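You operate a simulated robot arm through the tools that you are given. There is no shell and no other tool. Be economical: measure what you need, move in short steps, check, and stop when the job is done.

Carry out the task below with a simulated two-armed robot. There is one attempt and no reset: what you move stays moved.

JOB
Plug the short core anew with the purple core plug and pack it.
Fine: hold the core with one hand while the other pulls the grey plug; stand that at the packing end of the table; push the new plug home; stand the core in the sample carton. Set down upright: grey core plug, short core.

It is judged by the outcome, as a careful person would: the job done as asked, and still so three seconds after it is handed in. It fails if anything else is knocked over, pushed out of place, dropped, spilled or broken.

ROBOT AND FRAMES
Two 7-joint arms with two-finger parallel grippers on one trunk, on a base that drives. Base frame: it is fixed to the floor where the robot stands at the start and does not move with it; the origin is under the middle of the robot, x ahead of it, y to its left, z up. Lengths are in m, angles in rad, forces in N, time in s.
The left shoulder is at the start at [0.07, 0.134, 1.226], the right one opposite. With the tool pointing down near the work surface each hand reaches from about 0.1 to 0.64 m from the robot's upright axis, wherever it stands, measured 20 degrees to its own side. Places, roughly: packing end of the wrapping table [0.6, 0, 0.8]; sample carton [0.7, 0, 0.9]. Payload 1.57 kg a hand.
The tool frame of a hand sits at the grasp point between the pads (the TCP): z along the fingers, y along the line on which they close. The tips reach 0.03 m beyond it. Largest opening 0.08 m; finger width 0.017, thickness 0.012; the body of the gripper, 0.04 by 0.082 m, starts 0.08 m behind the TCP.
Orientation is that of the tool frame in the base frame, as [roll, pitch, yaw] about the fixed x, y, z axes, in that order (R = Rz(yaw) Ry(pitch) Rx(roll)). With the fingers straight down and closing along the base's y, the tool's x points along the base's -x, its y along +y and its z along -z.

CONTROLS
- The arms move only by the tool servo_tool. It takes "left_deltas", "right_deltas" or both (then of equal length, played together; a hand with none holds still); each is a list of rows, each a list of 3 entries, a list of its own where there are three numbers: the shift along the tool's x, y, z in m, then the turn, a rotation vector about the tool's x, y, z in rad, then the closure, from 0 (fully open) to 1 (shut). In form: [[[dx, dy, dz], [ax, ay, az], jaw], ...]. A call has 1 to 8 rows; each row shifts and turns the commanded pose from where the row before left it, along the tool's axes as they then stand. A row lasts 0.2 s, in which the tool goes at most 0.05 m and 0.15 rad; a call with a longer step from one row to the next is refused whole, and so is a gripper value outside its range. A pose out of reach is approached as far as the arm can. The call stops where the force on the tool passes 40 N (or 10 N more than at its start, if that is more) or the arm is blocked; 0.2 s more then pass. The fingers move at their own pace (about 0.153 m/s each) and stop on an object; they squeeze with about 40 N. The grip force told is the motor's: it shows also when the fingers shut on nothing. Time passes only in rows, and 0.2 s behind the last, so rows that do not move let the fingers close. It gives the time, the measured TCP pose, the force on the tool (base axes), the opening and the grip force at its end, in the units of the frame above (readings bear some noise), with the torque about the TCP (base axes, N m) and any sound that the robot's microphone picked up.
- Cameras (640 x 400 px; columns grow to the right, rows downward): "scene" is now at [0.1314, 0.0048, 1.4415]; the picture's right is [0.10, -0.99, 0.00], its down [-0.69, -0.07, -0.72] and it looks along [0.72, 0.07, -0.69] (base axes); focal length 253 px, centre (320, 200). "left" rides on the left gripper at [0.072, 0.007, -0.122] in its tool frame; the picture's right is [-0.09, 1.00, 0.00], its down [-0.84, -0.08, -0.54] and it looks along [-0.54, -0.05, 0.84] (tool axes); focal length 238 px, centre (320, 200). "right" rides on the right gripper at [0.072, -0.007, -0.122] in its tool frame; the picture's right is [0.09, 1.00, 0.00], its down [-0.84, 0.08, -0.54] and it looks along [-0.54, 0.05, 0.84] (tool axes); focal length 238 px, centre (320, 200). There is no depth. A picture from a camera that has moved, and an enlarged one, comes with that camera's place and axes in the base frame and with its lens.
- snapshot(camera): a new picture of that camera. No time passes.
- slide_trunk(by): slides the trunk up (or, below 0, down) by that many m; the arms and the scene camera ride with it, the base frame stays. It gives what a move gives, with no picture.
- roll_base(legs): drives the robot by 1 to 6 legs, each [ahead, left, turn to the left] in m, m and rad, along the robot's own axes; the way and the turn of a leg run together, so that a leg with both is an arc; at most 1.5 m and 3.142 rad a leg. The arms and the cameras ride along, it lands a little off, and it stops where it bumps. It gives what a move gives.
- aim_head(pan, tilt): turns the head with the scene camera to pan (to the left, within 1.501 rad either way) and tilt (down, from -0.506 to 1.204), counted from straight ahead of the robot. It gives what a move gives.
- inspect(camera, box): a new picture of the part [left, top, right, bottom] of that camera's present view, enlarged. No time passes.
- sign_off(): hands the job in; it is judged then, once.

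Work in short steps. Places have to be worked out from the pictures, the camera data and where the tool is seen: move nearer, look again, correct. Check each grasp and each placing, and mend what went wrong. You have 120 turns and 88 pictures in all, those below and enlarged ones among them. Open the grippers and draw the arms clear of the work before you hand the job in, unless the task says otherwise; then end with one line.

The tools are called as a command line: name --argument value ..., lists and objects as JSON in quotes. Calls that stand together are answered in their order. servo_tool: Moves the arms, as the interface text tells. Its arguments: {"type":"object","properties":{"left_deltas":{"type":"array"},"right_deltas":{"type":"array"}},"required":[]} The other tools are called the same way: slide_trunk (by) slides the trunk up or down; roll_base (legs) drives the base; aim_head (pan, tilt) turns the head that bears the scene camera; snapshot (camera) takes a picture; inspect (camera, box) takes an enlarged picture of a part of a camera's view; sign_off () hands the job in.

At the start:

```text
time_s: 0.0
left_position: [0.3934, 0.2173, 1.2185]
left_ee_rot: [3.141, -0.001, 3.141]
left_ft_force: [0.3, -0.3, -0.1]
left_moment: [-0.01, -0.02, -0.01]
left_opening: 0.0799
left_finger_force: 0.1
right_position: [0.463, -0.1241, 1.2132]
right_ee_rot: [-3.141, -0.001, -3.141]
right_ft_force: [0.6, -0.9, -0.1]
right_moment: [-0.02, -0.01, -0.02]
right_opening: 0.0797
right_finger_force: 0.1
trunk travel left (down, up): [-0.8, 0.14]
robot x, y, heading: [-0.0034, 0.0016, 0.002]
head pan, tilt: [0.101, 0.763]
```

scene: 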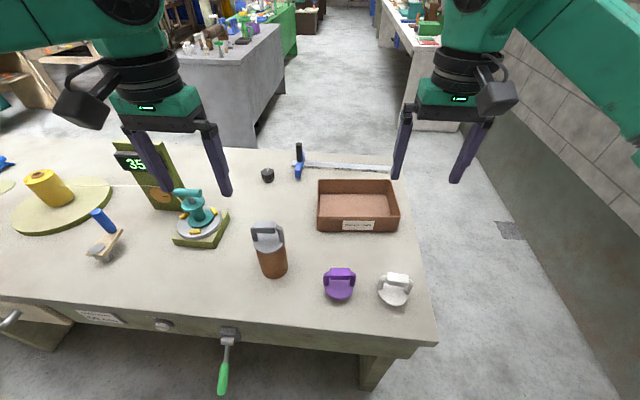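
right: 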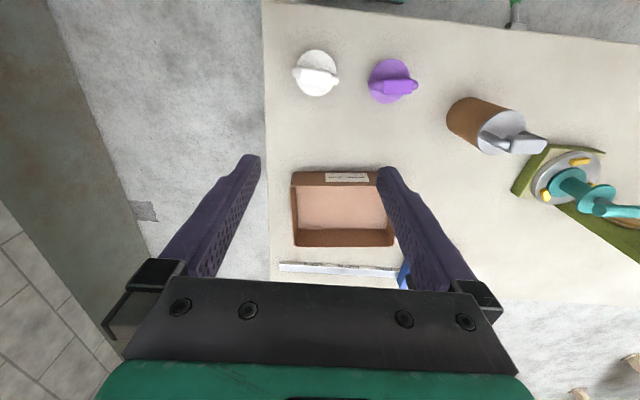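
left: 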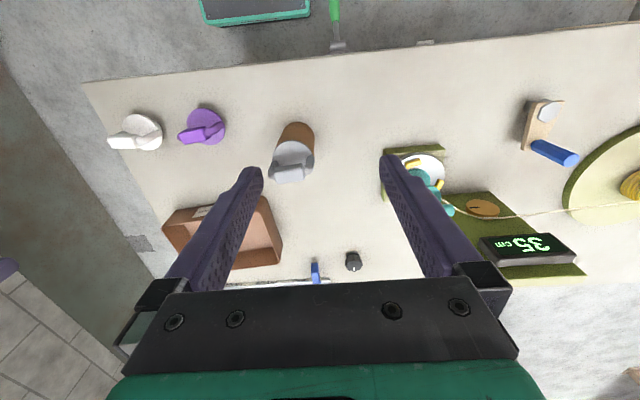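

The core seems to stand near (0.47, 0.16), the purple plug near (0.43, -0.02) and the carton near (0.73, -0.06). I'll look closer at the core, the plugs and the carton.

inspect --camera "scene" --box '[230, 200, 430, 325]'

inspect --camera "left" --box '[90, 80, 350, 280]'

inspect --camera "right" --box '[270, 30, 590, 280]'

inspect --camera "scene" --box '[220, 130, 440, 270]'

```text
3.20 times, centred on (330, 262) of scene
camera zoom: at [0.1314, 0.0048, 1.4415], right [0.1, -0.99, 0.0], down [-0.69, -0.07, -0.72], along [0.72, 0.07, -0.69], focal length 811 px, centre (288, 0)
```

zoom: 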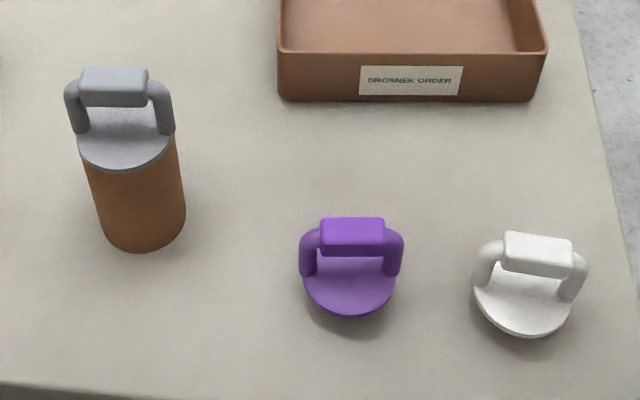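

```text
2.00 times, centred on (220, 180) of left
camera zoom: at [0.3216, 0.2248, 1.3398], right [0.09, 1.0, 0.0], down [0.84, -0.08, 0.54], along [0.54, -0.05, -0.84], focal length 477 px, centre (520, 240)
```

zoom: 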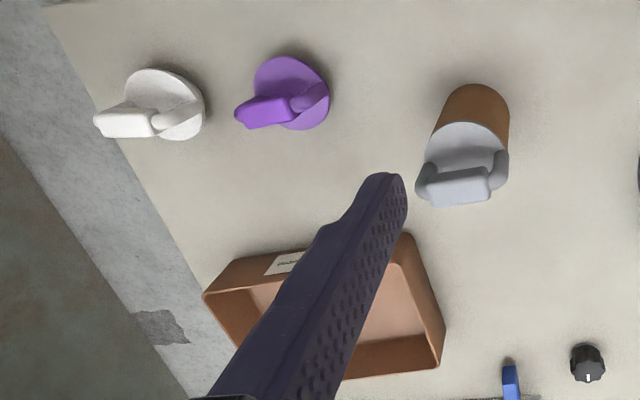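

```text
1.60 times, centred on (430, 155) of right
camera zoom: at [0.3913, -0.1311, 1.3353], right [-0.09, 1.0, 0.0], down [0.84, 0.08, 0.54], along [0.54, 0.05, -0.84], focal length 381 px, centre (144, 272)
```

zoom: 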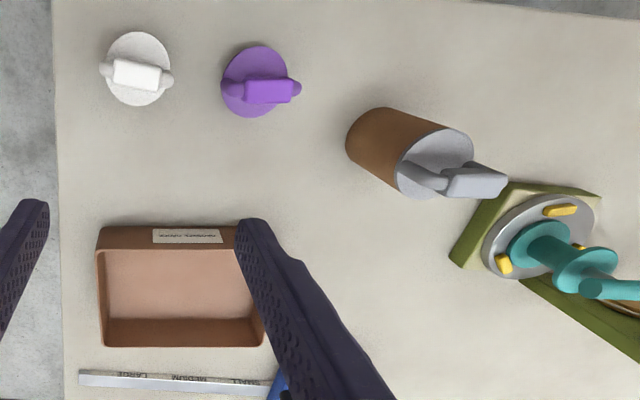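

```text
2.86 times, centred on (330, 200) of scene
camera zoom: at [0.1314, 0.0048, 1.4415], right [0.1, -0.99, 0.0], down [-0.69, -0.07, -0.72], along [0.72, 0.07, -0.69], focal length 724 px, centre (291, 200)
```

zoom: 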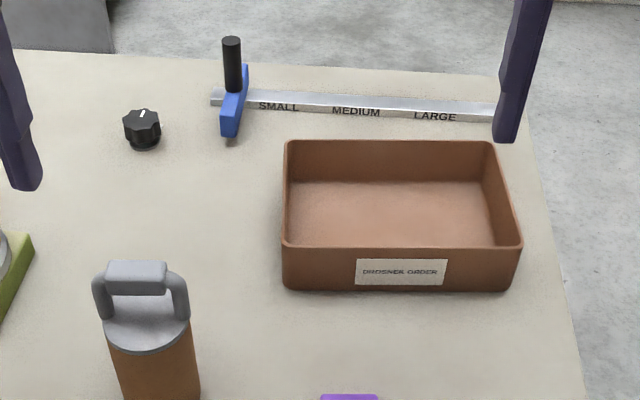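

The grey handle bar is triangulated at about (0.476, 0.157, 1.02), running along y, and the core is about 0.07 wide. I'll tilt the left hand 45° forward to hold the core from the side, and yaw the right hand so that it closes along x.

servo_tool --left_deltas '[[[0, 0, 0], [0, -0.131, 0], 0], [[0, 0, 0], [0, -0.131, 0], 0], [[0, 0, 0], [0, -0.131, 0], 0], [[0, 0, 0], [0, -0.131, 0], 0], [[0, 0, 0], [0, -0.131, 0], 0], [[0, 0, 0], [0, -0.131, 0], 0], [[0, 0, 0], [0, 0, 0], 0], [[0, 0, 0], [0, 0, 0], 0]]' --right_deltas '[[[0, 0, 0], [0, 0, -0.143], 0], [[0, 0, 0], [0, 0, -0.143], 0], [[0, 0, 0], [0, 0, -0.143], 0], [[0, 0, 0], [0, 0, -0.143], 0], [[0, 0, 0], [0, 0, -0.143], 0], [[0, 0, 0], [0, 0, -0.143], 0], [[0, 0, 0], [0, 0, -0.143], 0], [[0, 0, 0], [0, 0, -0.143], 0]]'

```text
time_s: 1.8
left_position: [0.3927, 0.2187, 1.2179]
left_ee_rot: [3.141, 0.526, -3.141]
left_ft_force: [-0.4, 0.1, 0.0]
left_moment: [-0.03, -0.02, -0.01]
left_opening: 0.0799
left_finger_force: 0.0
left hand out of reach, approached as far as the arm can: row 5, 6
right_position: [0.3381, -0.0542, 1.184]
right_ee_rot: [-3.139, 0.002, -1.998]
right_ft_force: [0.2, 0.1, 1.0]
right_moment: [0.0, 0.01, 0.01]
right_opening: 0.0799
right_finger_force: 0.2
right hand out of reach, approached as far as the arm can: row 5, 6, 7, 8
trunk travel left (down, up): [-0.8, 0.14]
robot x, y, heading: [0.0014, 0.0012, 0.003]
head pan, tilt: [0.101, 0.763]
```

Both arms ran out of reach so high up, close to the shoulders. I'll lower both hands a little and see what pose follows.

servo_tool --left_deltas '[[[0.024, -0.015, 0.032], [0, 0, 0], 0], [[0.024, -0.015, 0.032], [0, 0, 0], 0], [[0.024, -0.015, 0.032], [0, 0, 0], 0], [[0, 0, 0], [0, 0, 0], 0]]' --right_deltas '[[[0, 0, 0.02], [0, 0, 0], 0], [[0, 0, 0.02], [0, 0, 0], 0], [[0, 0, 0.02], [0, 0, 0], 0], [[0, 0, 0], [0, 0, 0], 0]]'

```text
time_s: 2.8
left_position: [0.3927, 0.2144, 1.2081]
left_ee_rot: [-3.141, 0.525, 3.141]
left_ft_force: [-0.5, 0.0, 0.8]
left_moment: [0.03, 0.0, -0.01]
left_opening: 0.08
left_finger_force: 0.2
left hand out of reach, approached as far as the arm can: row 1, 2, 3
right_position: [0.3389, -0.0571, 1.1231]
right_ee_rot: [-3.141, 0.0, -1.998]
right_ft_force: [-0.1, -0.5, 0.3]
right_moment: [0.01, -0.02, 0.03]
right_opening: 0.08
right_finger_force: 0.1
trunk travel left (down, up): [-0.8, 0.14]
robot x, y, heading: [-0.0005, 0.0014, -0.003]
head pan, tilt: [0.101, 0.763]
```

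Commands clamp at the reach limit. The left arm is probably too folded, so I'll move it ahead, then down.

servo_tool --left_deltas '[[[-0.035, 0, 0.02], [0, 0, 0], 0], [[-0.035, 0, 0.02], [0, 0, 0], 0], [[0.02, 0, 0.0346], [0, 0, 0], 0], [[0.02, 0, 0.0346], [0, 0, 0], 0], [[0, 0, 0], [0, 0, 0], 0]]'

snapshot --camera "scene"

```text
time_s: 4.0
left_position: [0.4711, 0.2113, 1.1274]
left_ee_rot: [-3.141, 0.524, 3.141]
left_ft_force: [-0.1, -0.5, 1.5]
left_moment: [0.01, 0.02, -0.03]
left_opening: 0.0801
left_finger_force: 0.1
right_position: [0.3386, -0.0582, 1.1229]
right_ee_rot: [3.142, -0.001, -1.999]
right_ft_force: [0.1, -0.8, 1.1]
right_moment: [0.01, 0.01, -0.01]
right_opening: 0.08
right_finger_force: 0.2
trunk travel left (down, up): [-0.8, 0.14]
robot x, y, heading: [-0.0016, 0.001, -0.001]
head pan, tilt: [0.101, 0.763]
```

```text
80 pictures are left
camera scene: at [0.1319, 0.004, 1.4414], right [0.1, -0.99, 0.0], down [-0.69, -0.07, -0.72], along [0.72, 0.07, -0.69], focal length 253 px, centre (320, 200)
```

scene: 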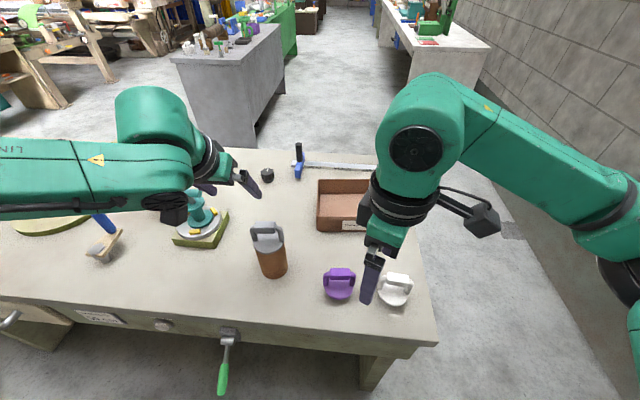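

Moving ahead freed the left arm. I'll finish the tilt here, and try to complete the right hand's yaw with it further ahead.

servo_tool --left_deltas '[[[0, 0, 0], [0, -0.131, 0], 0], [[0, 0, 0], [0, -0.131, 0], 0], [[0, 0, 0], [0, 0, 0], 0], [[0, 0, 0], [0, 0, 0], 0], [[0, 0, 0], [0, 0, 0], 0]]' --right_deltas '[[[0, 0, 0], [0, 0, -0.14], 0], [[0, 0, 0], [0, 0, -0.14], 0], [[0, 0, 0], [0, 0, -0.15], 0], [[0, 0, 0], [0, 0, 0], 0], [[0, 0, 0], [0, 0, 0], 0]]'

```text
time_s: 5.2
left_position: [0.471, 0.2116, 1.128]
left_ee_rot: [3.14, 0.721, -3.141]
left_ft_force: [-0.3, -0.5, 0.0]
left_moment: [0.04, -0.02, 0.02]
left_opening: 0.0797
left_finger_force: 0.1
left hand out of reach, approached as far as the arm can: row 2
right_position: [0.2438, -0.0325, 1.1399]
right_ee_rot: [-3.138, 0.0, -1.569]
right_ft_force: [-0.1, 0.6, -0.5]
right_moment: [0.01, -0.01, -0.02]
right_opening: 0.0797
right_finger_force: 0.1
right hand out of reach, approached as far as the arm can: row 1, 2, 3
trunk travel left (down, up): [-0.8, 0.14]
robot x, y, heading: [0.0007, -0.0, -0.004]
head pan, tilt: [0.101, 0.763]
```

The right yaw is done, but the hand was drawn back to x=0.24. I'll test whether it can go forward in this yaw.

servo_tool --right_deltas '[[[0, -0.04, 0], [0, 0, 0], 0], [[0, -0.04, 0], [0, 0, 0], 0], [[0, -0.04, 0], [0, 0, 0], 0], [[0, 0, 0], [0, 0, 0], 0]]'

```text
time_s: 6.2
left_position: [0.4731, 0.2117, 1.1263]
left_ee_rot: [3.141, 0.722, -3.14]
left_ft_force: [-0.2, -0.1, -0.5]
left_moment: [-0.01, -0.02, 0.01]
left_opening: 0.08
left_finger_force: 0.1
right_position: [0.2478, -0.0147, 1.1382]
right_ee_rot: [-3.142, 0.0, -1.57]
right_ft_force: [0.3, 0.0, 0.4]
right_moment: [-0.04, 0.02, 0.01]
right_opening: 0.0801
right_finger_force: 0.0
right hand out of reach, approached as far as the arm can: row 1, 2, 3
trunk travel left (down, up): [-0.8, 0.14]
robot x, y, heading: [0.0004, -0.0016, -0.002]
head pan, tilt: [0.101, 0.763]
```

This yaw pins the wrist. I'll turn the right hand the other way, to yaw +π/2, going back through the start yaw.

servo_tool --right_deltas '[[[0, 0, 0], [0, 0, 0.149], 0], [[0, 0, 0], [0, 0, 0.149], 0], [[0, 0, 0], [0, 0, 0.149], 0], [[0, 0, 0], [0, 0, 0.149], 0], [[0, 0, 0], [0, 0, 0.149], 0], [[0, 0, 0], [0, 0, 0.149], 0], [[0, 0, 0], [0, 0, 0.149], 0], [[0, 0, 0], [0, 0, 0.149], 0]]'

servo_tool --right_deltas '[[[0.02, -0.04, 0], [0, 0, 0.149], 0], [[0.02, -0.03, 0], [0, 0, 0.149], 0], [[0, -0.03, 0], [0, 0, 0.149], 0], [[-0.03, 0, 0], [0, 0, 0.149], 0], [[-0.03, 0, 0], [0, 0, 0.149], 0], [[0, 0, 0], [0, 0, 0.149], 0], [[0, 0, 0], [0, 0, 0.149], 0], [[0, 0, 0], [0, 0, 0.149], 0]]'

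```text
time_s: 8.0
left_position: [0.4712, 0.2105, 1.1281]
left_ee_rot: [-3.14, 0.722, 3.141]
left_ft_force: [0.2, 0.4, 0.8]
left_moment: [0.02, 0.0, 0.01]
left_opening: 0.0796
left_finger_force: 0.1
right_position: [0.2481, -0.0149, 1.1397]
right_ee_rot: [3.141, 0.001, -2.764]
right_ft_force: [-0.1, 0.0, 0.3]
right_moment: [0.0, 0.02, 0.04]
right_opening: 0.0803
right_finger_force: 0.1
trunk travel left (down, up): [-0.8, 0.14]
robot x, y, heading: [-0.0015, -0.0016, -0.0]
head pan, tilt: [0.101, 0.763]
```

```text
time_s: 9.8
left_position: [0.4717, 0.212, 1.1282]
left_ee_rot: [3.141, 0.72, 3.14]
left_ft_force: [0.0, 0.0, 0.0]
left_moment: [0.0, 0.0, 0.02]
left_opening: 0.08
left_finger_force: 0.0
right_position: [0.2927, -0.1317, 1.1384]
right_ee_rot: [-3.141, -0.001, 2.329]
right_ft_force: [0.8, 0.5, 0.3]
right_moment: [-0.01, -0.03, 0.03]
right_opening: 0.0799
right_finger_force: 0.0
trunk travel left (down, up): [-0.8, 0.14]
robot x, y, heading: [0.0041, -0.0001, 0.001]
head pan, tilt: [0.101, 0.763]
```

Continuing the right yaw and moving it ahead; at the same time the left hand goes to its start point for the core, about 0.14 m back along its approach line.

servo_tool --left_deltas '[[[0.035, -0.014, 0.007], [0, 0, 0], 0], [[0.035, -0.014, 0.007], [0, 0, 0], 0], [[0.035, -0.014, 0.007], [0, 0, 0], 0], [[0.034, -0.013, 0.007], [0, 0, 0], 0], [[0, 0, 0], [0, 0, 0], 0], [[0, 0, 0], [0, 0, 0], 0], [[0, 0, 0], [0, 0, 0], 0], [[0, 0, 0], [0, 0, 0], 0]]' --right_deltas '[[[0, 0, 0], [0, 0, 0.149], 0], [[0, 0, 0], [0, 0, 0.149], 0], [[0, 0, 0], [0, 0, 0.149], 0], [[0, 0, 0], [0, 0, 0.149], 0], [[0, 0, 0], [0, 0, 0.149], 0], [[0, 0.045, 0], [0, 0, 0.0], 0], [[0, 0.045, 0], [0, 0, 0], 0], [[0, 0, 0], [0, 0, 0], 0]]'

snapshot --camera "scene"

snapshot --camera "left"

```text
time_s: 11.6
left_position: [0.4706, 0.2099, 1.1284]
left_ee_rot: [-3.141, 0.724, -3.141]
left_ft_force: [-0.6, 1.0, 0.5]
left_moment: [0.02, -0.01, 0.01]
left_opening: 0.08
left_finger_force: 0.1
left hand out of reach, approached as far as the arm can: row 1, 2, 3, 4
right_position: [0.3796, -0.1305, 1.1399]
right_ee_rot: [3.139, -0.002, 1.586]
right_ft_force: [-0.4, 0.2, -0.3]
right_moment: [0.02, -0.01, -0.01]
right_opening: 0.0797
right_finger_force: 0.1
trunk travel left (down, up): [-0.8, 0.14]
robot x, y, heading: [0.0021, 0.006, 0.001]
head pan, tilt: [0.101, 0.763]
```

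```text
79 pictures are left
camera scene: at [0.13, 0.0046, 1.4416], right [0.1, -0.99, 0.0], down [-0.69, -0.07, -0.72], along [0.72, 0.07, -0.69], focal length 253 px, centre (320, 200)
```

scene: 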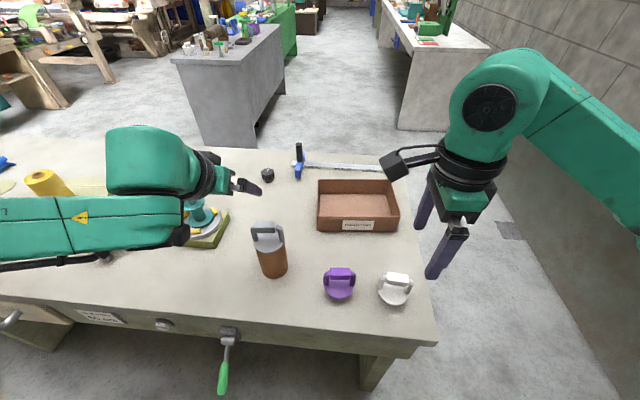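

```text
78 pictures are left
camera left: at [0.3361, 0.2188, 1.1726], right [0.07, 1.0, 0.06], down [0.27, -0.08, 0.96], along [0.96, -0.05, -0.27], focal length 238 px, centre (320, 200)
```

left: 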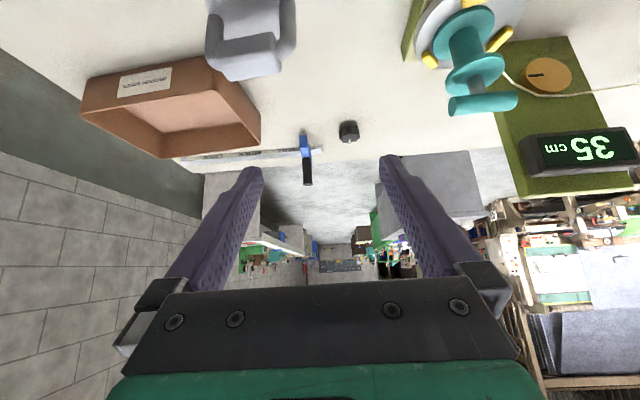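

The left wrist won't take a forward tilt that close in. It should be easier with the hand coming in from the left-front with its camera on top, so I'll straighten it and yaw it counter-clockwise.

servo_tool --left_deltas '[[[0, 0, 0], [0, 0.144, 0], 0], [[0, 0, 0], [0, 0.144, 0], 0], [[0, 0, 0], [0, 0.144, 0], 0], [[0, 0, 0], [0, 0.144, 0], 0], [[0, 0, 0], [0, 0.145, 0], 0], [[0, 0, 0], [0, 0, -0.149], 0], [[0, 0, 0], [0, 0, -0.149], 0], [[0, 0, 0], [0, 0, -0.149], 0]]'

servo_tool --left_deltas '[[[0, 0, 0], [0, 0, -0.149], 0], [[0, 0, 0], [0, 0, -0.149], 0], [[0, 0, 0], [0, 0, -0.149], 0], [[0, 0, 0], [0, 0, -0.149], 0], [[0, 0, 0], [0, 0, -0.149], 0], [[0, 0, 0], [0, 0, -0.149], 0], [[0, 0, 0], [0, 0, -0.149], 0], [[0, 0, 0], [0, 0, -0.149], 0]]'

```text
time_s: 13.4
left_position: [0.4728, 0.2127, 1.1267]
left_ee_rot: [-3.141, -0.002, -2.694]
left_ft_force: [0.0, 0.5, 0.2]
left_moment: [-0.01, -0.03, 0.02]
left_opening: 0.0801
left_finger_force: 0.0
right_position: [0.3802, -0.1301, 1.139]
right_ee_rot: [-3.141, 0.001, 1.586]
right_ft_force: [0.4, 0.3, -0.4]
right_moment: [0.01, -0.01, -0.01]
right_opening: 0.08
right_finger_force: 0.1
trunk travel left (down, up): [-0.8, 0.14]
robot x, y, heading: [0.0003, -0.0014, -0.003]
head pan, tilt: [0.101, 0.763]
```

```text
time_s: 15.2
left_position: [0.4713, 0.2124, 1.1271]
left_ee_rot: [3.14, 0.0, -1.499]
left_ft_force: [0.2, 1.0, 0.0]
left_moment: [-0.03, -0.03, -0.02]
left_opening: 0.0802
left_finger_force: 0.1
right_position: [0.3806, -0.1309, 1.1388]
right_ee_rot: [-3.141, -0.001, 1.586]
right_ft_force: [-0.4, -0.2, 0.5]
right_moment: [-0.02, 0.0, 0.01]
right_opening: 0.0799
right_finger_force: 0.0
trunk travel left (down, up): [-0.8, 0.14]
robot x, y, heading: [-0.0017, -0.0015, -0.001]
head pan, tilt: [0.101, 0.763]
```

No limits hit. I'll turn a little more, to yaw -1.05, and start tilting the fingers toward the core.

servo_tool --left_deltas '[[[0, 0, 0], [0, 0, -0.149], 0], [[0, 0, 0], [0, 0, -0.149], 0], [[0, 0, 0], [0, 0, -0.149], 0], [[0, 0, 0], [0, 0.149, 0], 0], [[0, 0, 0], [0, 0.149, 0], 0], [[0, 0, 0], [0, 0.149, 0], 0], [[0, 0, 0], [0, 0.149, 0], 0], [[0, 0, 0], [0, 0.149, 0], 0]]'

```text
time_s: 17.0
left_position: [0.4719, 0.2144, 1.1267]
left_ee_rot: [3.141, -0.749, -1.055]
left_ft_force: [-0.6, 0.3, 0.2]
left_moment: [0.0, -0.03, -0.02]
left_opening: 0.0799
left_finger_force: 0.1
right_position: [0.3779, -0.1281, 1.1385]
right_ee_rot: [3.141, 0.002, 1.586]
right_ft_force: [0.5, -0.4, 0.8]
right_moment: [-0.02, 0.0, 0.0]
right_opening: 0.0799
right_finger_force: 0.1
trunk travel left (down, up): [-0.8, 0.14]
robot x, y, heading: [-0.0022, 0.0021, 0.001]
head pan, tilt: [0.101, 0.763]
```

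Working well. I'll finish the tilt while backing off, then descend beside the core.

servo_tool --left_deltas '[[[0, 0, -0.03], [0, 0.149, 0], 0], [[0, 0, -0.03], [0, 0.149, 0], 0], [[0, 0, -0.03], [0, 0.149, 0], 0], [[-0.047, 0.006, 0], [0, 0, 0], 0], [[-0.047, 0.006, 0], [0, 0, 0], 0], [[-0.047, 0.006, 0], [0, 0, 0], 0], [[-0.03, 0.006, 0], [0, 0, 0], 0], [[0, 0, 0], [0, 0, 0], 0]]'

snapshot --camera "left"

snapshot --camera "scene"

```text
time_s: 18.8
left_position: [0.3858, 0.3159, 1.0247]
left_ee_rot: [3.141, -1.192, -1.055]
left_ft_force: [0.3, -0.3, -0.4]
left_moment: [-0.01, -0.03, -0.03]
left_opening: 0.0801
left_finger_force: 0.0
right_position: [0.3806, -0.1291, 1.1391]
right_ee_rot: [3.14, 0.001, 1.585]
right_ft_force: [-0.1, -0.6, 0.6]
right_moment: [0.0, 0.02, 0.0]
right_opening: 0.0797
right_finger_force: 0.0
trunk travel left (down, up): [-0.8, 0.14]
robot x, y, heading: [-0.0046, -0.0032, 0.003]
head pan, tilt: [0.101, 0.763]
```

```text
77 pictures are left
camera left: at [0.3375, 0.3901, 1.1372], right [-0.88, -0.46, -0.09], down [-0.33, 0.74, -0.58], along [0.33, -0.48, -0.81], focal length 238 px, centre (320, 200)
```

left: 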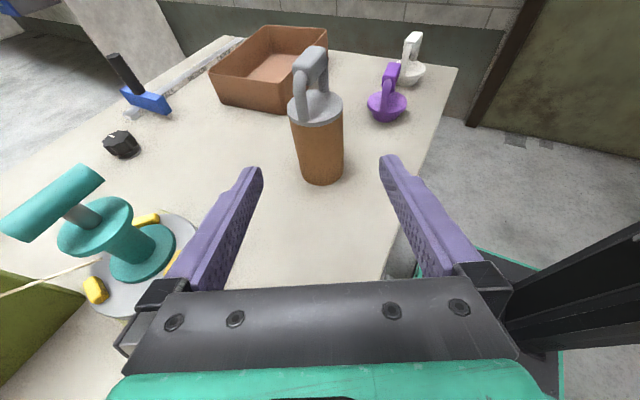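

```text
76 pictures are left
camera scene: at [0.1315, 0.0047, 1.4415], right [0.1, -0.99, 0.0], down [-0.69, -0.07, -0.72], along [0.72, 0.07, -0.69], focal length 253 px, centre (320, 200)
```

scene: 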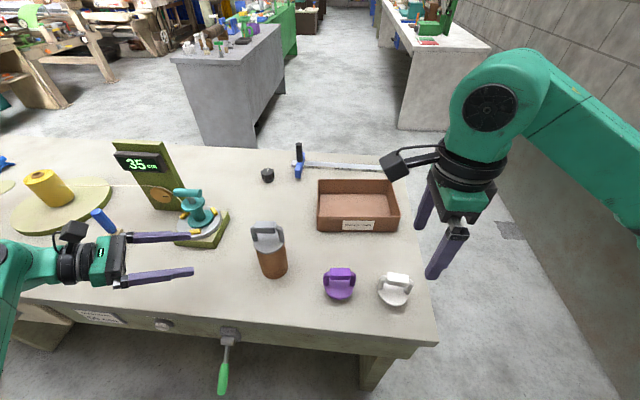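

The core lies straight on the left hand's line, about 0.182 m ahead. I'll advance part of the way and then look.

servo_tool --left_deltas '[[[-0.033, -0.003, 0], [0, 0, 0], 0], [[0, 0, 0.04], [0, 0, 0], 0], [[0, 0, 0.04], [0, 0, 0], 0], [[0, 0, 0.03], [0, 0, 0], 0], [[0, 0, 0], [0, 0, 0], 0]]'

snapshot --camera "left"

```text
time_s: 20.0
left_position: [0.4316, 0.238, 0.9517]
left_ee_rot: [-3.141, -1.192, -1.056]
left_ft_force: [0.2, 0.5, -0.1]
left_moment: [-0.04, 0.0, 0.01]
left_opening: 0.0802
left_finger_force: 0.1
right_position: [0.3789, -0.129, 1.1382]
right_ee_rot: [3.141, 0.001, 1.585]
right_ft_force: [0.6, 0.2, -0.2]
right_moment: [0.02, 0.03, -0.03]
right_opening: 0.0801
right_finger_force: 0.1
trunk travel left (down, up): [-0.8, 0.14]
robot x, y, heading: [-0.0004, -0.0005, 0.003]
head pan, tilt: [0.101, 0.763]
```

```text
75 pictures are left
camera left: at [0.3821, 0.3102, 1.0637], right [-0.88, -0.46, -0.09], down [-0.33, 0.74, -0.58], along [0.33, -0.48, -0.81], focal length 238 px, centre (320, 200)
```

left: 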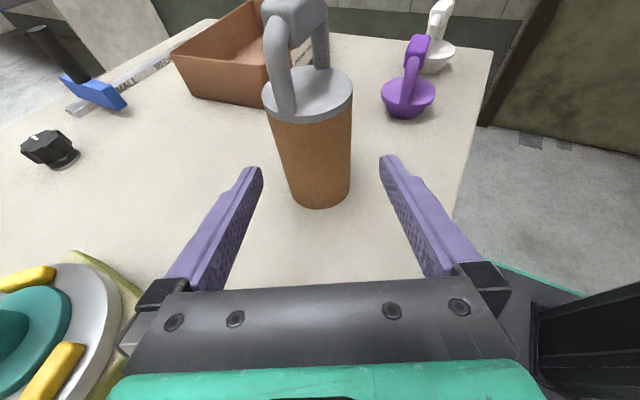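

The core sits about 5 mm toward -y of the tool's line and 0.095 m ahead. I'll correct that and straddle it with the fingers still open.

servo_tool --left_deltas '[[[0, -0.005, 0.02], [0, 0, 0], 0], [[0, 0, 0.02], [0, 0, 0], 0], [[0, 0, 0.02], [0, 0, 0], 0], [[0, 0, 0.01], [0, 0, 0], 0]]'

snapshot --camera "left"

```text
time_s: 21.0
left_position: [0.4698, 0.1841, 0.9248]
left_ee_rot: [3.141, -1.192, -1.053]
left_ft_force: [-0.7, 0.2, -0.2]
left_moment: [0.02, 0.02, 0.01]
left_opening: 0.0801
left_finger_force: 0.0
right_position: [0.3805, -0.1298, 1.1389]
right_ee_rot: [3.141, 0.0, 1.585]
right_ft_force: [0.1, 0.7, 0.6]
right_moment: [0.0, 0.01, -0.01]
right_opening: 0.0799
right_finger_force: 0.1
trunk travel left (down, up): [-0.8, 0.14]
robot x, y, heading: [-0.0001, 0.0005, 0.002]
head pan, tilt: [0.101, 0.763]
```

```text
74 pictures are left
camera left: at [0.4215, 0.2572, 1.0374], right [-0.88, -0.46, -0.09], down [-0.33, 0.75, -0.58], along [0.33, -0.48, -0.81], focal length 238 px, centre (320, 200)
```

left: 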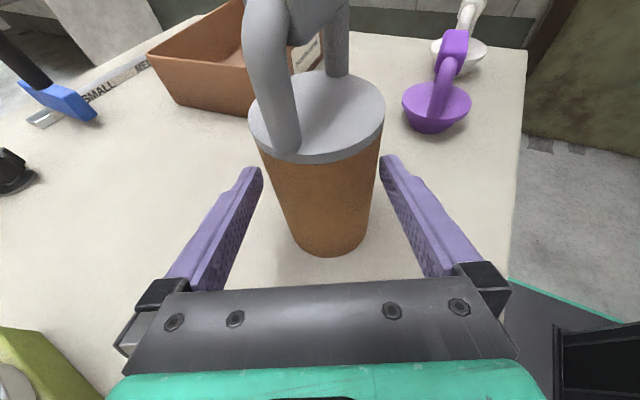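

The core is centred between the fingers. I'll advance the last 3 cm and then close.

servo_tool --left_deltas '[[[0, 0.001, 0.015], [0, 0, 0], 0], [[0, 0, 0.014], [0, 0, 0], 0], [[0, 0, 0], [0, 0, 0], 0.1], [[0, 0, 0], [0, 0, 0], 0.3], [[0, 0, 0], [0, 0, 0], 0.6], [[0, 0, 0], [0, 0, 0], 1], [[0, 0, 0], [0, 0, 0], 1]]'

snapshot --camera "left"

snapshot --camera "scene"

```text
time_s: 22.6
left_position: [0.4814, 0.1612, 0.9143]
left_ee_rot: [3.141, -1.192, -1.055]
left_ft_force: [0.0, -0.3, -0.8]
left_moment: [0.01, -0.02, -0.05]
left_opening: 0.0677
left_finger_force: 39.5
right_position: [0.3796, -0.129, 1.1379]
right_ee_rot: [-3.14, 0.0, 1.584]
right_ft_force: [0.8, -0.4, 0.0]
right_moment: [-0.03, 0.02, 0.0]
right_opening: 0.0801
right_finger_force: 0.1
trunk travel left (down, up): [-0.8, 0.14]
robot x, y, heading: [0.0015, 0.0006, 0.0]
head pan, tilt: [0.101, 0.763]
```

```text
73 pictures are left
camera left: at [0.4323, 0.2344, 1.0268], right [-0.88, -0.46, -0.09], down [-0.33, 0.75, -0.58], along [0.33, -0.48, -0.81], focal length 238 px, centre (320, 200)
```

left: 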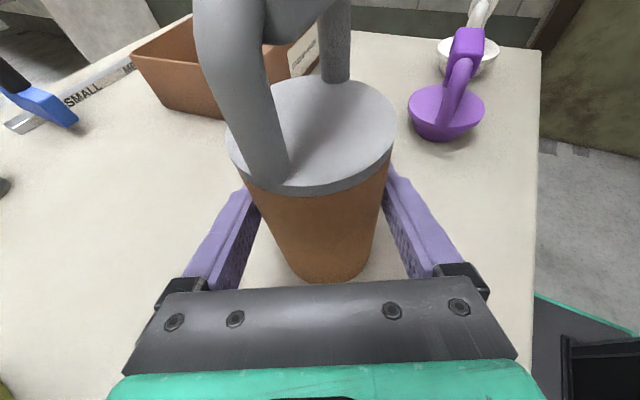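

```text
72 pictures are left
camera scene: at [0.1315, 0.0048, 1.4415], right [0.1, -0.99, 0.0], down [-0.69, -0.07, -0.72], along [0.72, 0.07, -0.69], focal length 253 px, centre (320, 200)
```

scene: 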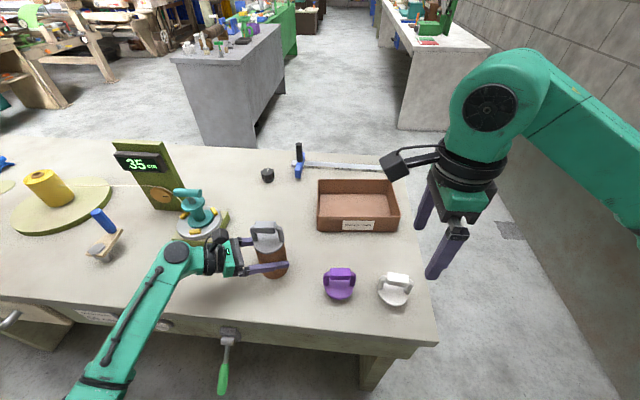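

The core is held (opening 0.068 at 39.5 N). Now I'll bring the right hand above the grey handle, staying high.

servo_tool --right_deltas '[[[0.04, 0.014, 0], [0, 0, 0], 0], [[0.04, 0.014, 0], [0, 0, 0], 0], [[0.04, 0.014, 0], [0, 0, 0], 0], [[0.04, 0.014, 0], [0, 0, 0], 0], [[0.04, 0.014, 0], [0, 0, 0], 0], [[0.04, 0.014, 0], [0, 0, 0], 0], [[0.01, 0.013, 0], [0, 0, 0], 0], [[0, 0, 0], [0, 0, 0], 0]]'

snapshot --camera "right"

snapshot --camera "scene"

```text
time_s: 24.4
left_position: [0.4809, 0.1625, 0.9149]
left_ee_rot: [3.141, -1.193, -1.053]
left_ft_force: [-0.8, -0.8, 0.0]
left_moment: [-0.01, -0.02, 0.04]
left_opening: 0.0673
left_finger_force: 40.4
right_position: [0.4766, 0.1209, 1.1365]
right_ee_rot: [3.14, 0.001, 1.587]
right_ft_force: [-0.3, 0.3, 1.0]
right_moment: [0.03, -0.01, 0.02]
right_opening: 0.0797
right_finger_force: 0.0
trunk travel left (down, up): [-0.8, 0.14]
robot x, y, heading: [0.0008, -0.0001, -0.002]
head pan, tilt: [0.101, 0.763]
```

```text
71 pictures are left
camera right: at [0.4688, 0.1923, 1.2587], right [0.99, 0.11, 0.0], down [0.09, -0.84, 0.54], along [0.06, -0.54, -0.84], focal length 238 px, centre (320, 200)
```

right: 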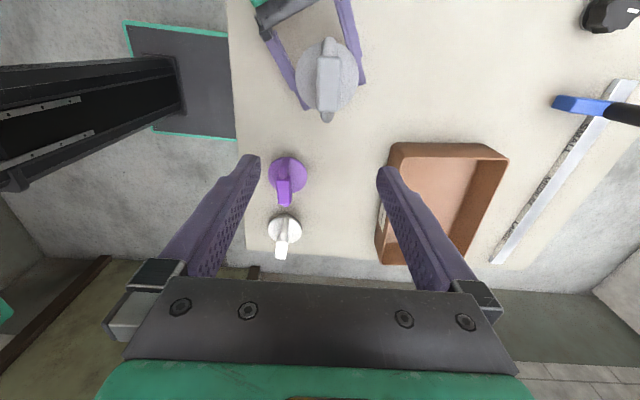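

```text
70 pictures are left
camera scene: at [0.1315, 0.0045, 1.4415], right [0.1, -0.99, 0.0], down [-0.69, -0.07, -0.72], along [0.72, 0.07, -0.69], focal length 253 px, centre (320, 200)
```

scene: 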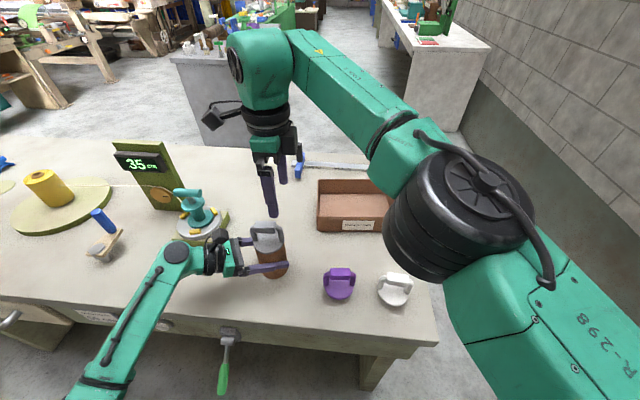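

The bar is seen at about (0.479, 0.165) and points along (0.106, -0.994). I'll centre the hand, turn it 0.09 to match, and lower it most of the way.

servo_tool --right_deltas '[[[0.042, 0.003, 0], [0, 0, -0.09], 0], [[0, 0, 0.04], [0, 0, 0], 0], [[0, 0, 0.03], [0, 0, 0], 0], [[0, 0, 0], [0, 0, 0], 0]]'

snapshot --camera "right"

snapshot --camera "left"

```text
time_s: 25.4
left_position: [0.4818, 0.1625, 0.9144]
left_ee_rot: [3.14, -1.193, -1.055]
left_ft_force: [0.8, 0.1, 0.5]
left_moment: [0.05, 0.04, 0.0]
left_opening: 0.0675
left_finger_force: 40.1
right_position: [0.4631, 0.1363, 1.0657]
right_ee_rot: [3.141, -0.001, 1.675]
right_ft_force: [0.6, 0.3, 0.2]
right_moment: [-0.01, -0.01, 0.01]
right_opening: 0.0802
right_finger_force: 0.0
right hand out of reach, approached as far as the arm can: row 1
trunk travel left (down, up): [-0.8, 0.14]
robot x, y, heading: [-0.0005, -0.0012, 0.002]
head pan, tilt: [0.101, 0.763]
```

```text
69 pictures are left
camera right: at [0.4501, 0.2071, 1.187], right [0.98, 0.2, 0.0], down [0.16, -0.82, 0.54], along [0.11, -0.53, -0.84], focal length 238 px, centre (320, 200)
```

right: 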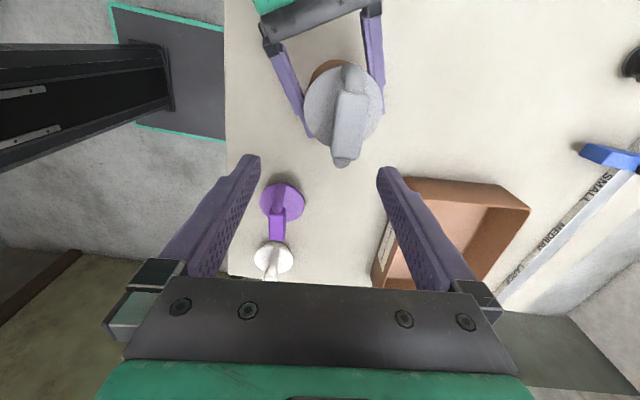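

```text
68 pictures are left
camera left: at [0.432, 0.2348, 1.0268], right [-0.88, -0.46, -0.09], down [-0.33, 0.74, -0.58], along [0.33, -0.48, -0.81], focal length 238 px, centre (320, 200)
```

left: 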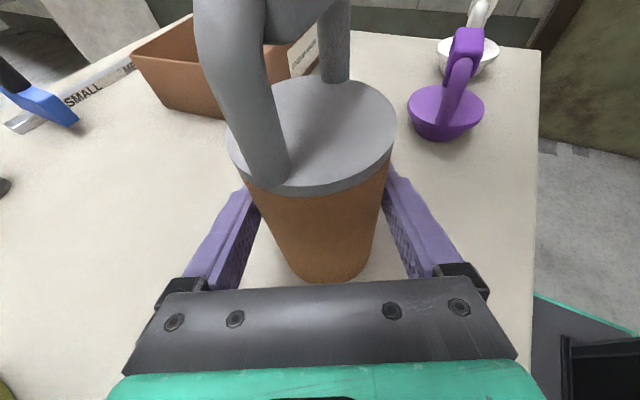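

The right hand is at its reach limit near y=0.136. I'll raise it, then use the left hand to lift the core slightly and bring it 7 cm to the right.

servo_tool --left_deltas '[[[0, 0, 0], [0, 0, 0], 1], [[0, 0, 0], [0, 0, 0], 1], [[0.0093, 0, -0.0037], [0, 0, 0], 1], [[0.0075, 0.0115, 0.0188], [0, 0, 0], 1], [[0.0075, 0.0115, 0.0188], [0, 0, 0], 1], [[0.0075, 0.0116, 0.0188], [0, 0, 0], 1], [[0, 0, 0], [0, 0, 0], 1]]' --right_deltas '[[[0, 0, -0.04], [0, 0, 0], 0], [[0, 0, -0.04], [0, 0, 0], 0], [[-0.03, 0.01, 0], [0, 0, 0], 0], [[-0.02, 0, 0], [0, 0, 0], 0], [[0, 0, 0], [0, 0, 0], 0], [[0, 0, 0], [0, 0, 0], 0], [[0, 0, 0], [0, 0, 0], 0]]'

snapshot --camera "right"

snapshot --camera "scene"

```text
time_s: 27.0
left_position: [0.482, 0.0893, 0.9252]
left_ee_rot: [3.14, -1.191, -1.054]
left_ft_force: [1.1, 0.3, -1.9]
left_moment: [0.0, 0.0, -0.02]
left_opening: 0.0674
left_finger_force: 40.5
right_position: [0.4784, 0.0895, 1.1448]
right_ee_rot: [-3.14, 0.0, 1.675]
right_ft_force: [-0.1, -0.8, 0.2]
right_moment: [0.04, 0.02, 0.01]
right_opening: 0.0797
right_finger_force: 0.0
trunk travel left (down, up): [-0.8, 0.14]
robot x, y, heading: [0.0023, -0.001, -0.001]
head pan, tilt: [0.101, 0.763]
```

```text
67 pictures are left
camera right: at [0.4655, 0.159, 1.2664], right [0.98, 0.2, 0.0], down [0.16, -0.82, 0.54], along [0.11, -0.53, -0.84], focal length 238 px, centre (320, 200)
```

right: 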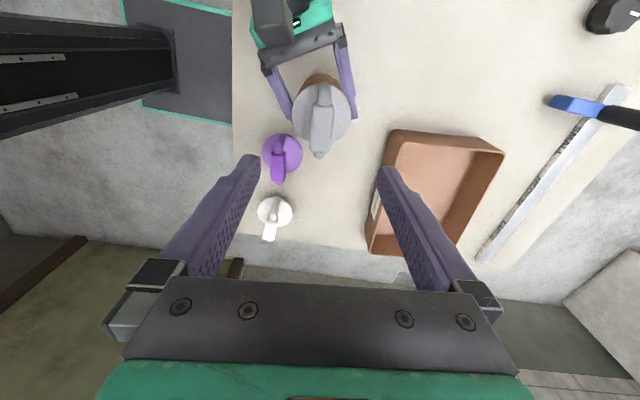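

```text
66 pictures are left
camera scene: at [0.1318, 0.0048, 1.4414], right [0.1, -0.99, 0.0], down [-0.69, -0.07, -0.72], along [0.72, 0.07, -0.69], focal length 253 px, centre (320, 200)
```

scene: 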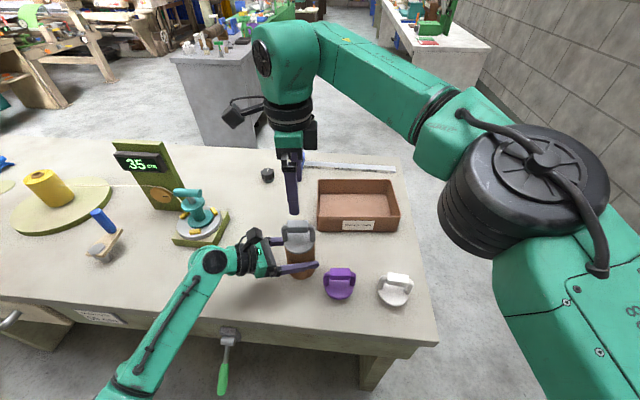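

The core hangs 1 cm up at (0.48, 0.09). I'll set it back on the table without letting go.

servo_tool --left_deltas '[[[-0.005, 0, 0.002], [0, 0, 0], 1], [[-0.005, 0, 0.002], [0, 0, 0], 1], [[0, 0, 0], [0, 0, 0], 1]]'

inspect --camera "right" --box '[240, 50, 400, 200]'

```text
time_s: 27.8
left_position: [0.4821, 0.0898, 0.9158]
left_ee_rot: [3.141, -1.19, -1.054]
left_ft_force: [0.8, -1.0, -1.8]
left_moment: [0.02, -0.03, 0.01]
left_opening: 0.0674
left_finger_force: 39.9
right_position: [0.4784, 0.0891, 1.1435]
right_ee_rot: [-3.141, -0.001, 1.676]
right_ft_force: [0.7, 0.3, -0.3]
right_moment: [0.02, 0.0, 0.02]
right_opening: 0.08
right_finger_force: 0.1
trunk travel left (down, up): [-0.8, 0.14]
robot x, y, heading: [0.0002, 0.0008, -0.002]
head pan, tilt: [0.101, 0.763]
```

```text
2.67 times, centred on (320, 125) of right
camera zoom: at [0.4653, 0.1593, 1.2665], right [0.98, 0.2, 0.0], down [0.16, -0.82, 0.54], along [0.11, -0.53, -0.84], focal length 636 px, centre (320, 400)
```

zoom: 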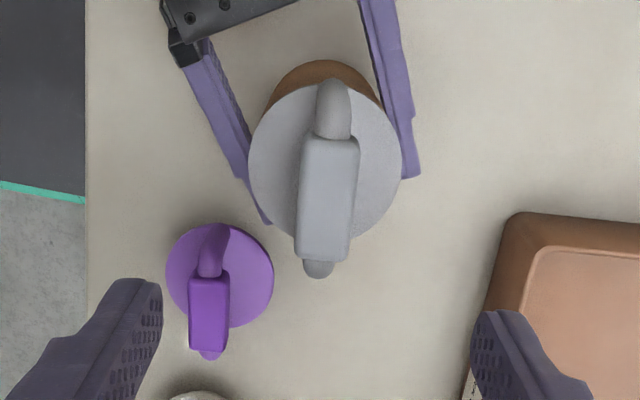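

The core still hangs 1–2 mm, so I'll lower it a bit more. The bar centre is at (0.482, 0.095), so the right hand can come down over it.

servo_tool --left_deltas '[[[-0.0015, 0, 0.0006], [0, 0, 0], 1], [[0, 0, 0], [0, 0, 0], 1], [[0, 0, 0], [0, 0, 0], 1], [[0, 0, 0], [0, 0, 0], 1], [[0, 0, 0], [0, 0, 0], 1]]' --right_deltas '[[[0.005, 0.0036, 0.03], [0, 0, -0.02], 0], [[0, 0, 0.03], [0, 0, 0], 0], [[0, 0, 0.03], [0, 0, 0], 0], [[0, 0, 0.02], [0, 0, 0], 0], [[0, 0, 0], [0, 0, 0], 0]]'

snapshot --camera "right"

snapshot --camera "left"

inspect --camera "scene" --box '[220, 160, 380, 300]'

```text
time_s: 29.0
left_position: [0.4814, 0.0905, 0.9149]
left_ee_rot: [-3.137, -1.194, -1.06]
left_ft_force: [1.3, -0.5, 10.3]
left_moment: [0.0, 0.35, -0.08]
left_opening: 0.0672
left_finger_force: 39.8
right_position: [0.4807, 0.0924, 1.0354]
right_ee_rot: [3.139, 0.002, 1.695]
right_ft_force: [-0.3, -0.3, -0.3]
right_moment: [0.01, 0.01, 0.02]
right_opening: 0.0802
right_finger_force: 0.1
trunk travel left (down, up): [-0.8, 0.14]
robot x, y, heading: [0.0013, 0.0007, -0.001]
head pan, tilt: [0.101, 0.763]
```

```text
64 pictures are left
camera right: at [0.4658, 0.1615, 1.157], right [0.98, 0.21, 0.0], down [0.18, -0.82, 0.54], along [0.12, -0.53, -0.84], focal length 238 px, centre (320, 200)
```

right: 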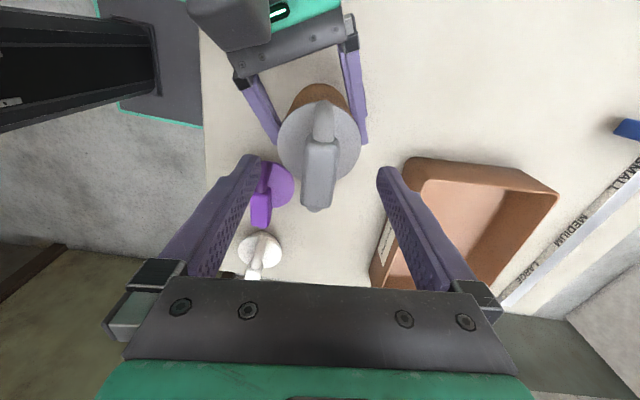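

```text
63 pictures are left
camera left: at [0.4327, 0.1635, 1.0267], right [-0.88, -0.46, -0.09], down [-0.33, 0.74, -0.58], along [0.33, -0.48, -0.81], focal length 238 px, centre (320, 200)
```

left: 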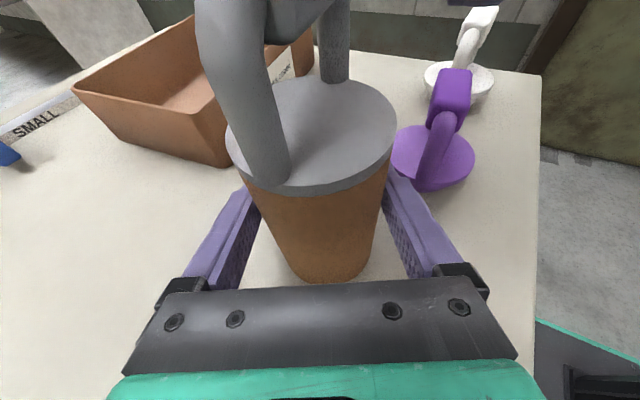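

```text
2.86 times, centred on (300, 230) of scene
camera zoom: at [0.1298, 0.0045, 1.4417], right [0.1, -0.99, 0.0], down [-0.69, -0.07, -0.72], along [0.72, 0.07, -0.69], focal length 724 px, centre (377, 114)
```

zoom: 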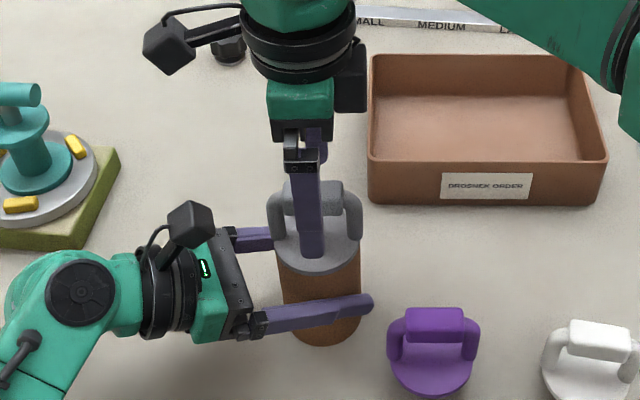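

The core is back on the table (10 N pressing) and the right fingers straddle the bar. I'll lower 2.2 cm and close on it.

servo_tool --right_deltas '[[[0.002, 0, 0.012], [0, 0, 0], 0], [[0, 0, 0.01], [0, 0, 0], 0], [[0, 0, 0], [0, 0, 0], 0.4], [[0, 0, 0], [0, 0, 0], 1], [[0, 0, 0], [0, 0, 0], 1], [[0, 0, 0], [0, 0, 0], 1]]'

snapshot --camera "right"

```text
time_s: 30.4
left_position: [0.4817, 0.0911, 0.9152]
left_ee_rot: [-3.134, -1.193, -1.062]
left_ft_force: [20.0, 2.1, 8.4]
left_moment: [-0.52, 1.12, -0.25]
left_opening: 0.0676
left_finger_force: 40.2
right_position: [0.4804, 0.0938, 1.0132]
right_ee_rot: [-3.141, -0.001, 1.696]
right_ft_force: [-18.8, -5.5, 1.9]
right_moment: [-0.14, 0.39, 0.06]
right_opening: 0.0213
right_finger_force: 34.8
trunk travel left (down, up): [-0.8, 0.14]
robot x, y, heading: [0.0028, 0.001, -0.001]
head pan, tilt: [0.101, 0.763]
```

```text
61 pictures are left
camera right: at [0.4662, 0.1636, 1.1358], right [0.98, 0.22, 0.0], down [0.18, -0.82, 0.54], along [0.12, -0.53, -0.84], focal length 238 px, centre (320, 200)
```

right: 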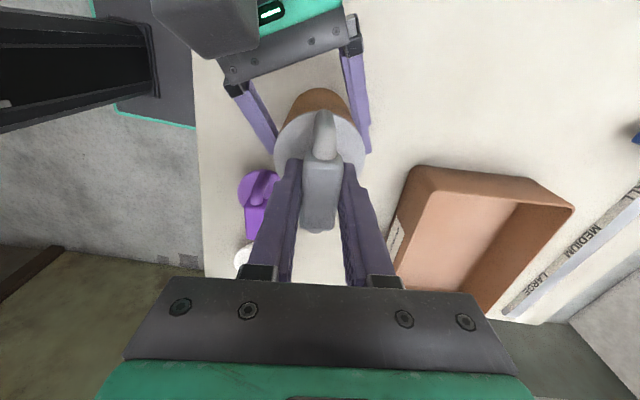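

It's gripped (0.021). There is a side load of about 19 N because the hand sits slightly too far +x, so I'll ease 3 mm in -x and re-read.

servo_tool --right_deltas '[[[0, -0.002, 0], [0, 0, 0], 1], [[0, 0, 0], [0, 0, 0], 1]]'

```text
time_s: 31.0
left_position: [0.4817, 0.09, 0.9143]
left_ee_rot: [-3.134, -1.193, -1.061]
left_ft_force: [10.3, 5.8, 13.6]
left_moment: [-0.43, 0.29, 0.0]
left_opening: 0.0673
left_finger_force: 40.5
right_position: [0.4801, 0.0934, 1.0143]
right_ee_rot: [3.139, 0.0, 1.693]
right_ft_force: [-9.1, -6.1, -3.2]
right_moment: [-0.12, 0.14, -0.03]
right_opening: 0.0215
right_finger_force: 33.8
trunk travel left (down, up): [-0.8, 0.14]
robot x, y, heading: [0.0006, -0.0021, -0.001]
head pan, tilt: [0.101, 0.763]
```

The load is falling as expected. I'll ease a bit more and begin pulling straight up in small steps.

servo_tool --right_deltas '[[[-0.001, -0.0018, 0], [0, 0, 0], 1], [[0, 0, -0.003], [0, 0, 0], 1], [[0, 0, -0.003], [0, 0, 0], 1], [[0, 0, -0.003], [0, 0, 0], 1], [[0, 0, -0.003], [0, 0, 0], 1], [[0, 0, 0], [0, 0, 0], 1]]'

```text
time_s: 32.4
left_position: [0.4821, 0.0903, 0.914]
left_ee_rot: [-3.14, -1.194, -1.055]
left_ft_force: [3.0, 2.4, 15.6]
left_moment: [-0.25, 0.1, -0.04]
left_opening: 0.0674
left_finger_force: 40.0
right_position: [0.4792, 0.0947, 1.0276]
right_ee_rot: [3.141, -0.001, 1.693]
right_ft_force: [1.5, -0.1, -0.6]
right_moment: [-0.06, -0.06, -0.01]
right_opening: 0.0215
right_finger_force: 34.6
trunk travel left (down, up): [-0.8, 0.14]
robot x, y, heading: [0.0004, -0.0026, -0.003]
head pan, tilt: [0.101, 0.763]
```

It rose 13 mm with hardly any load, so I'll check whether the plug came with the hand.

inspect --camera "scene" --box '[220, 160, 380, 300]'

snapshot --camera "left"

```text
2.86 times, centred on (300, 230) of scene
camera zoom: at [0.1297, 0.0048, 1.4417], right [0.1, -0.99, 0.0], down [-0.69, -0.07, -0.72], along [0.72, 0.07, -0.69], focal length 724 px, centre (377, 114)
```

zoom: 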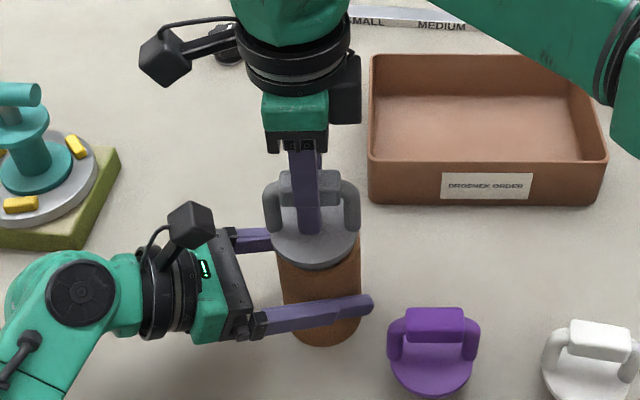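

```text
59 pictures are left
camera left: at [0.4325, 0.1636, 1.0262], right [-0.88, -0.46, -0.09], down [-0.33, 0.74, -0.58], along [0.33, -0.48, -0.81], focal length 238 px, centre (320, 200)
```

left: 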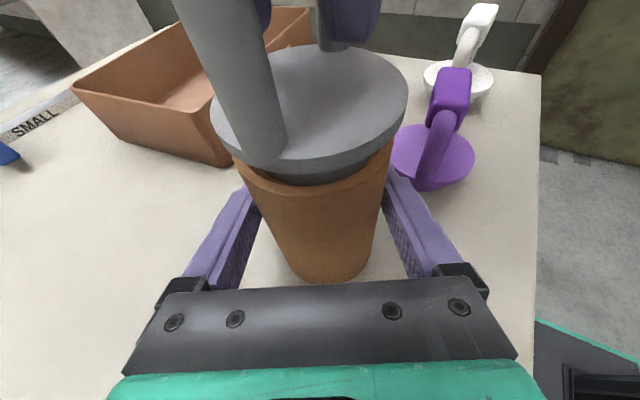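

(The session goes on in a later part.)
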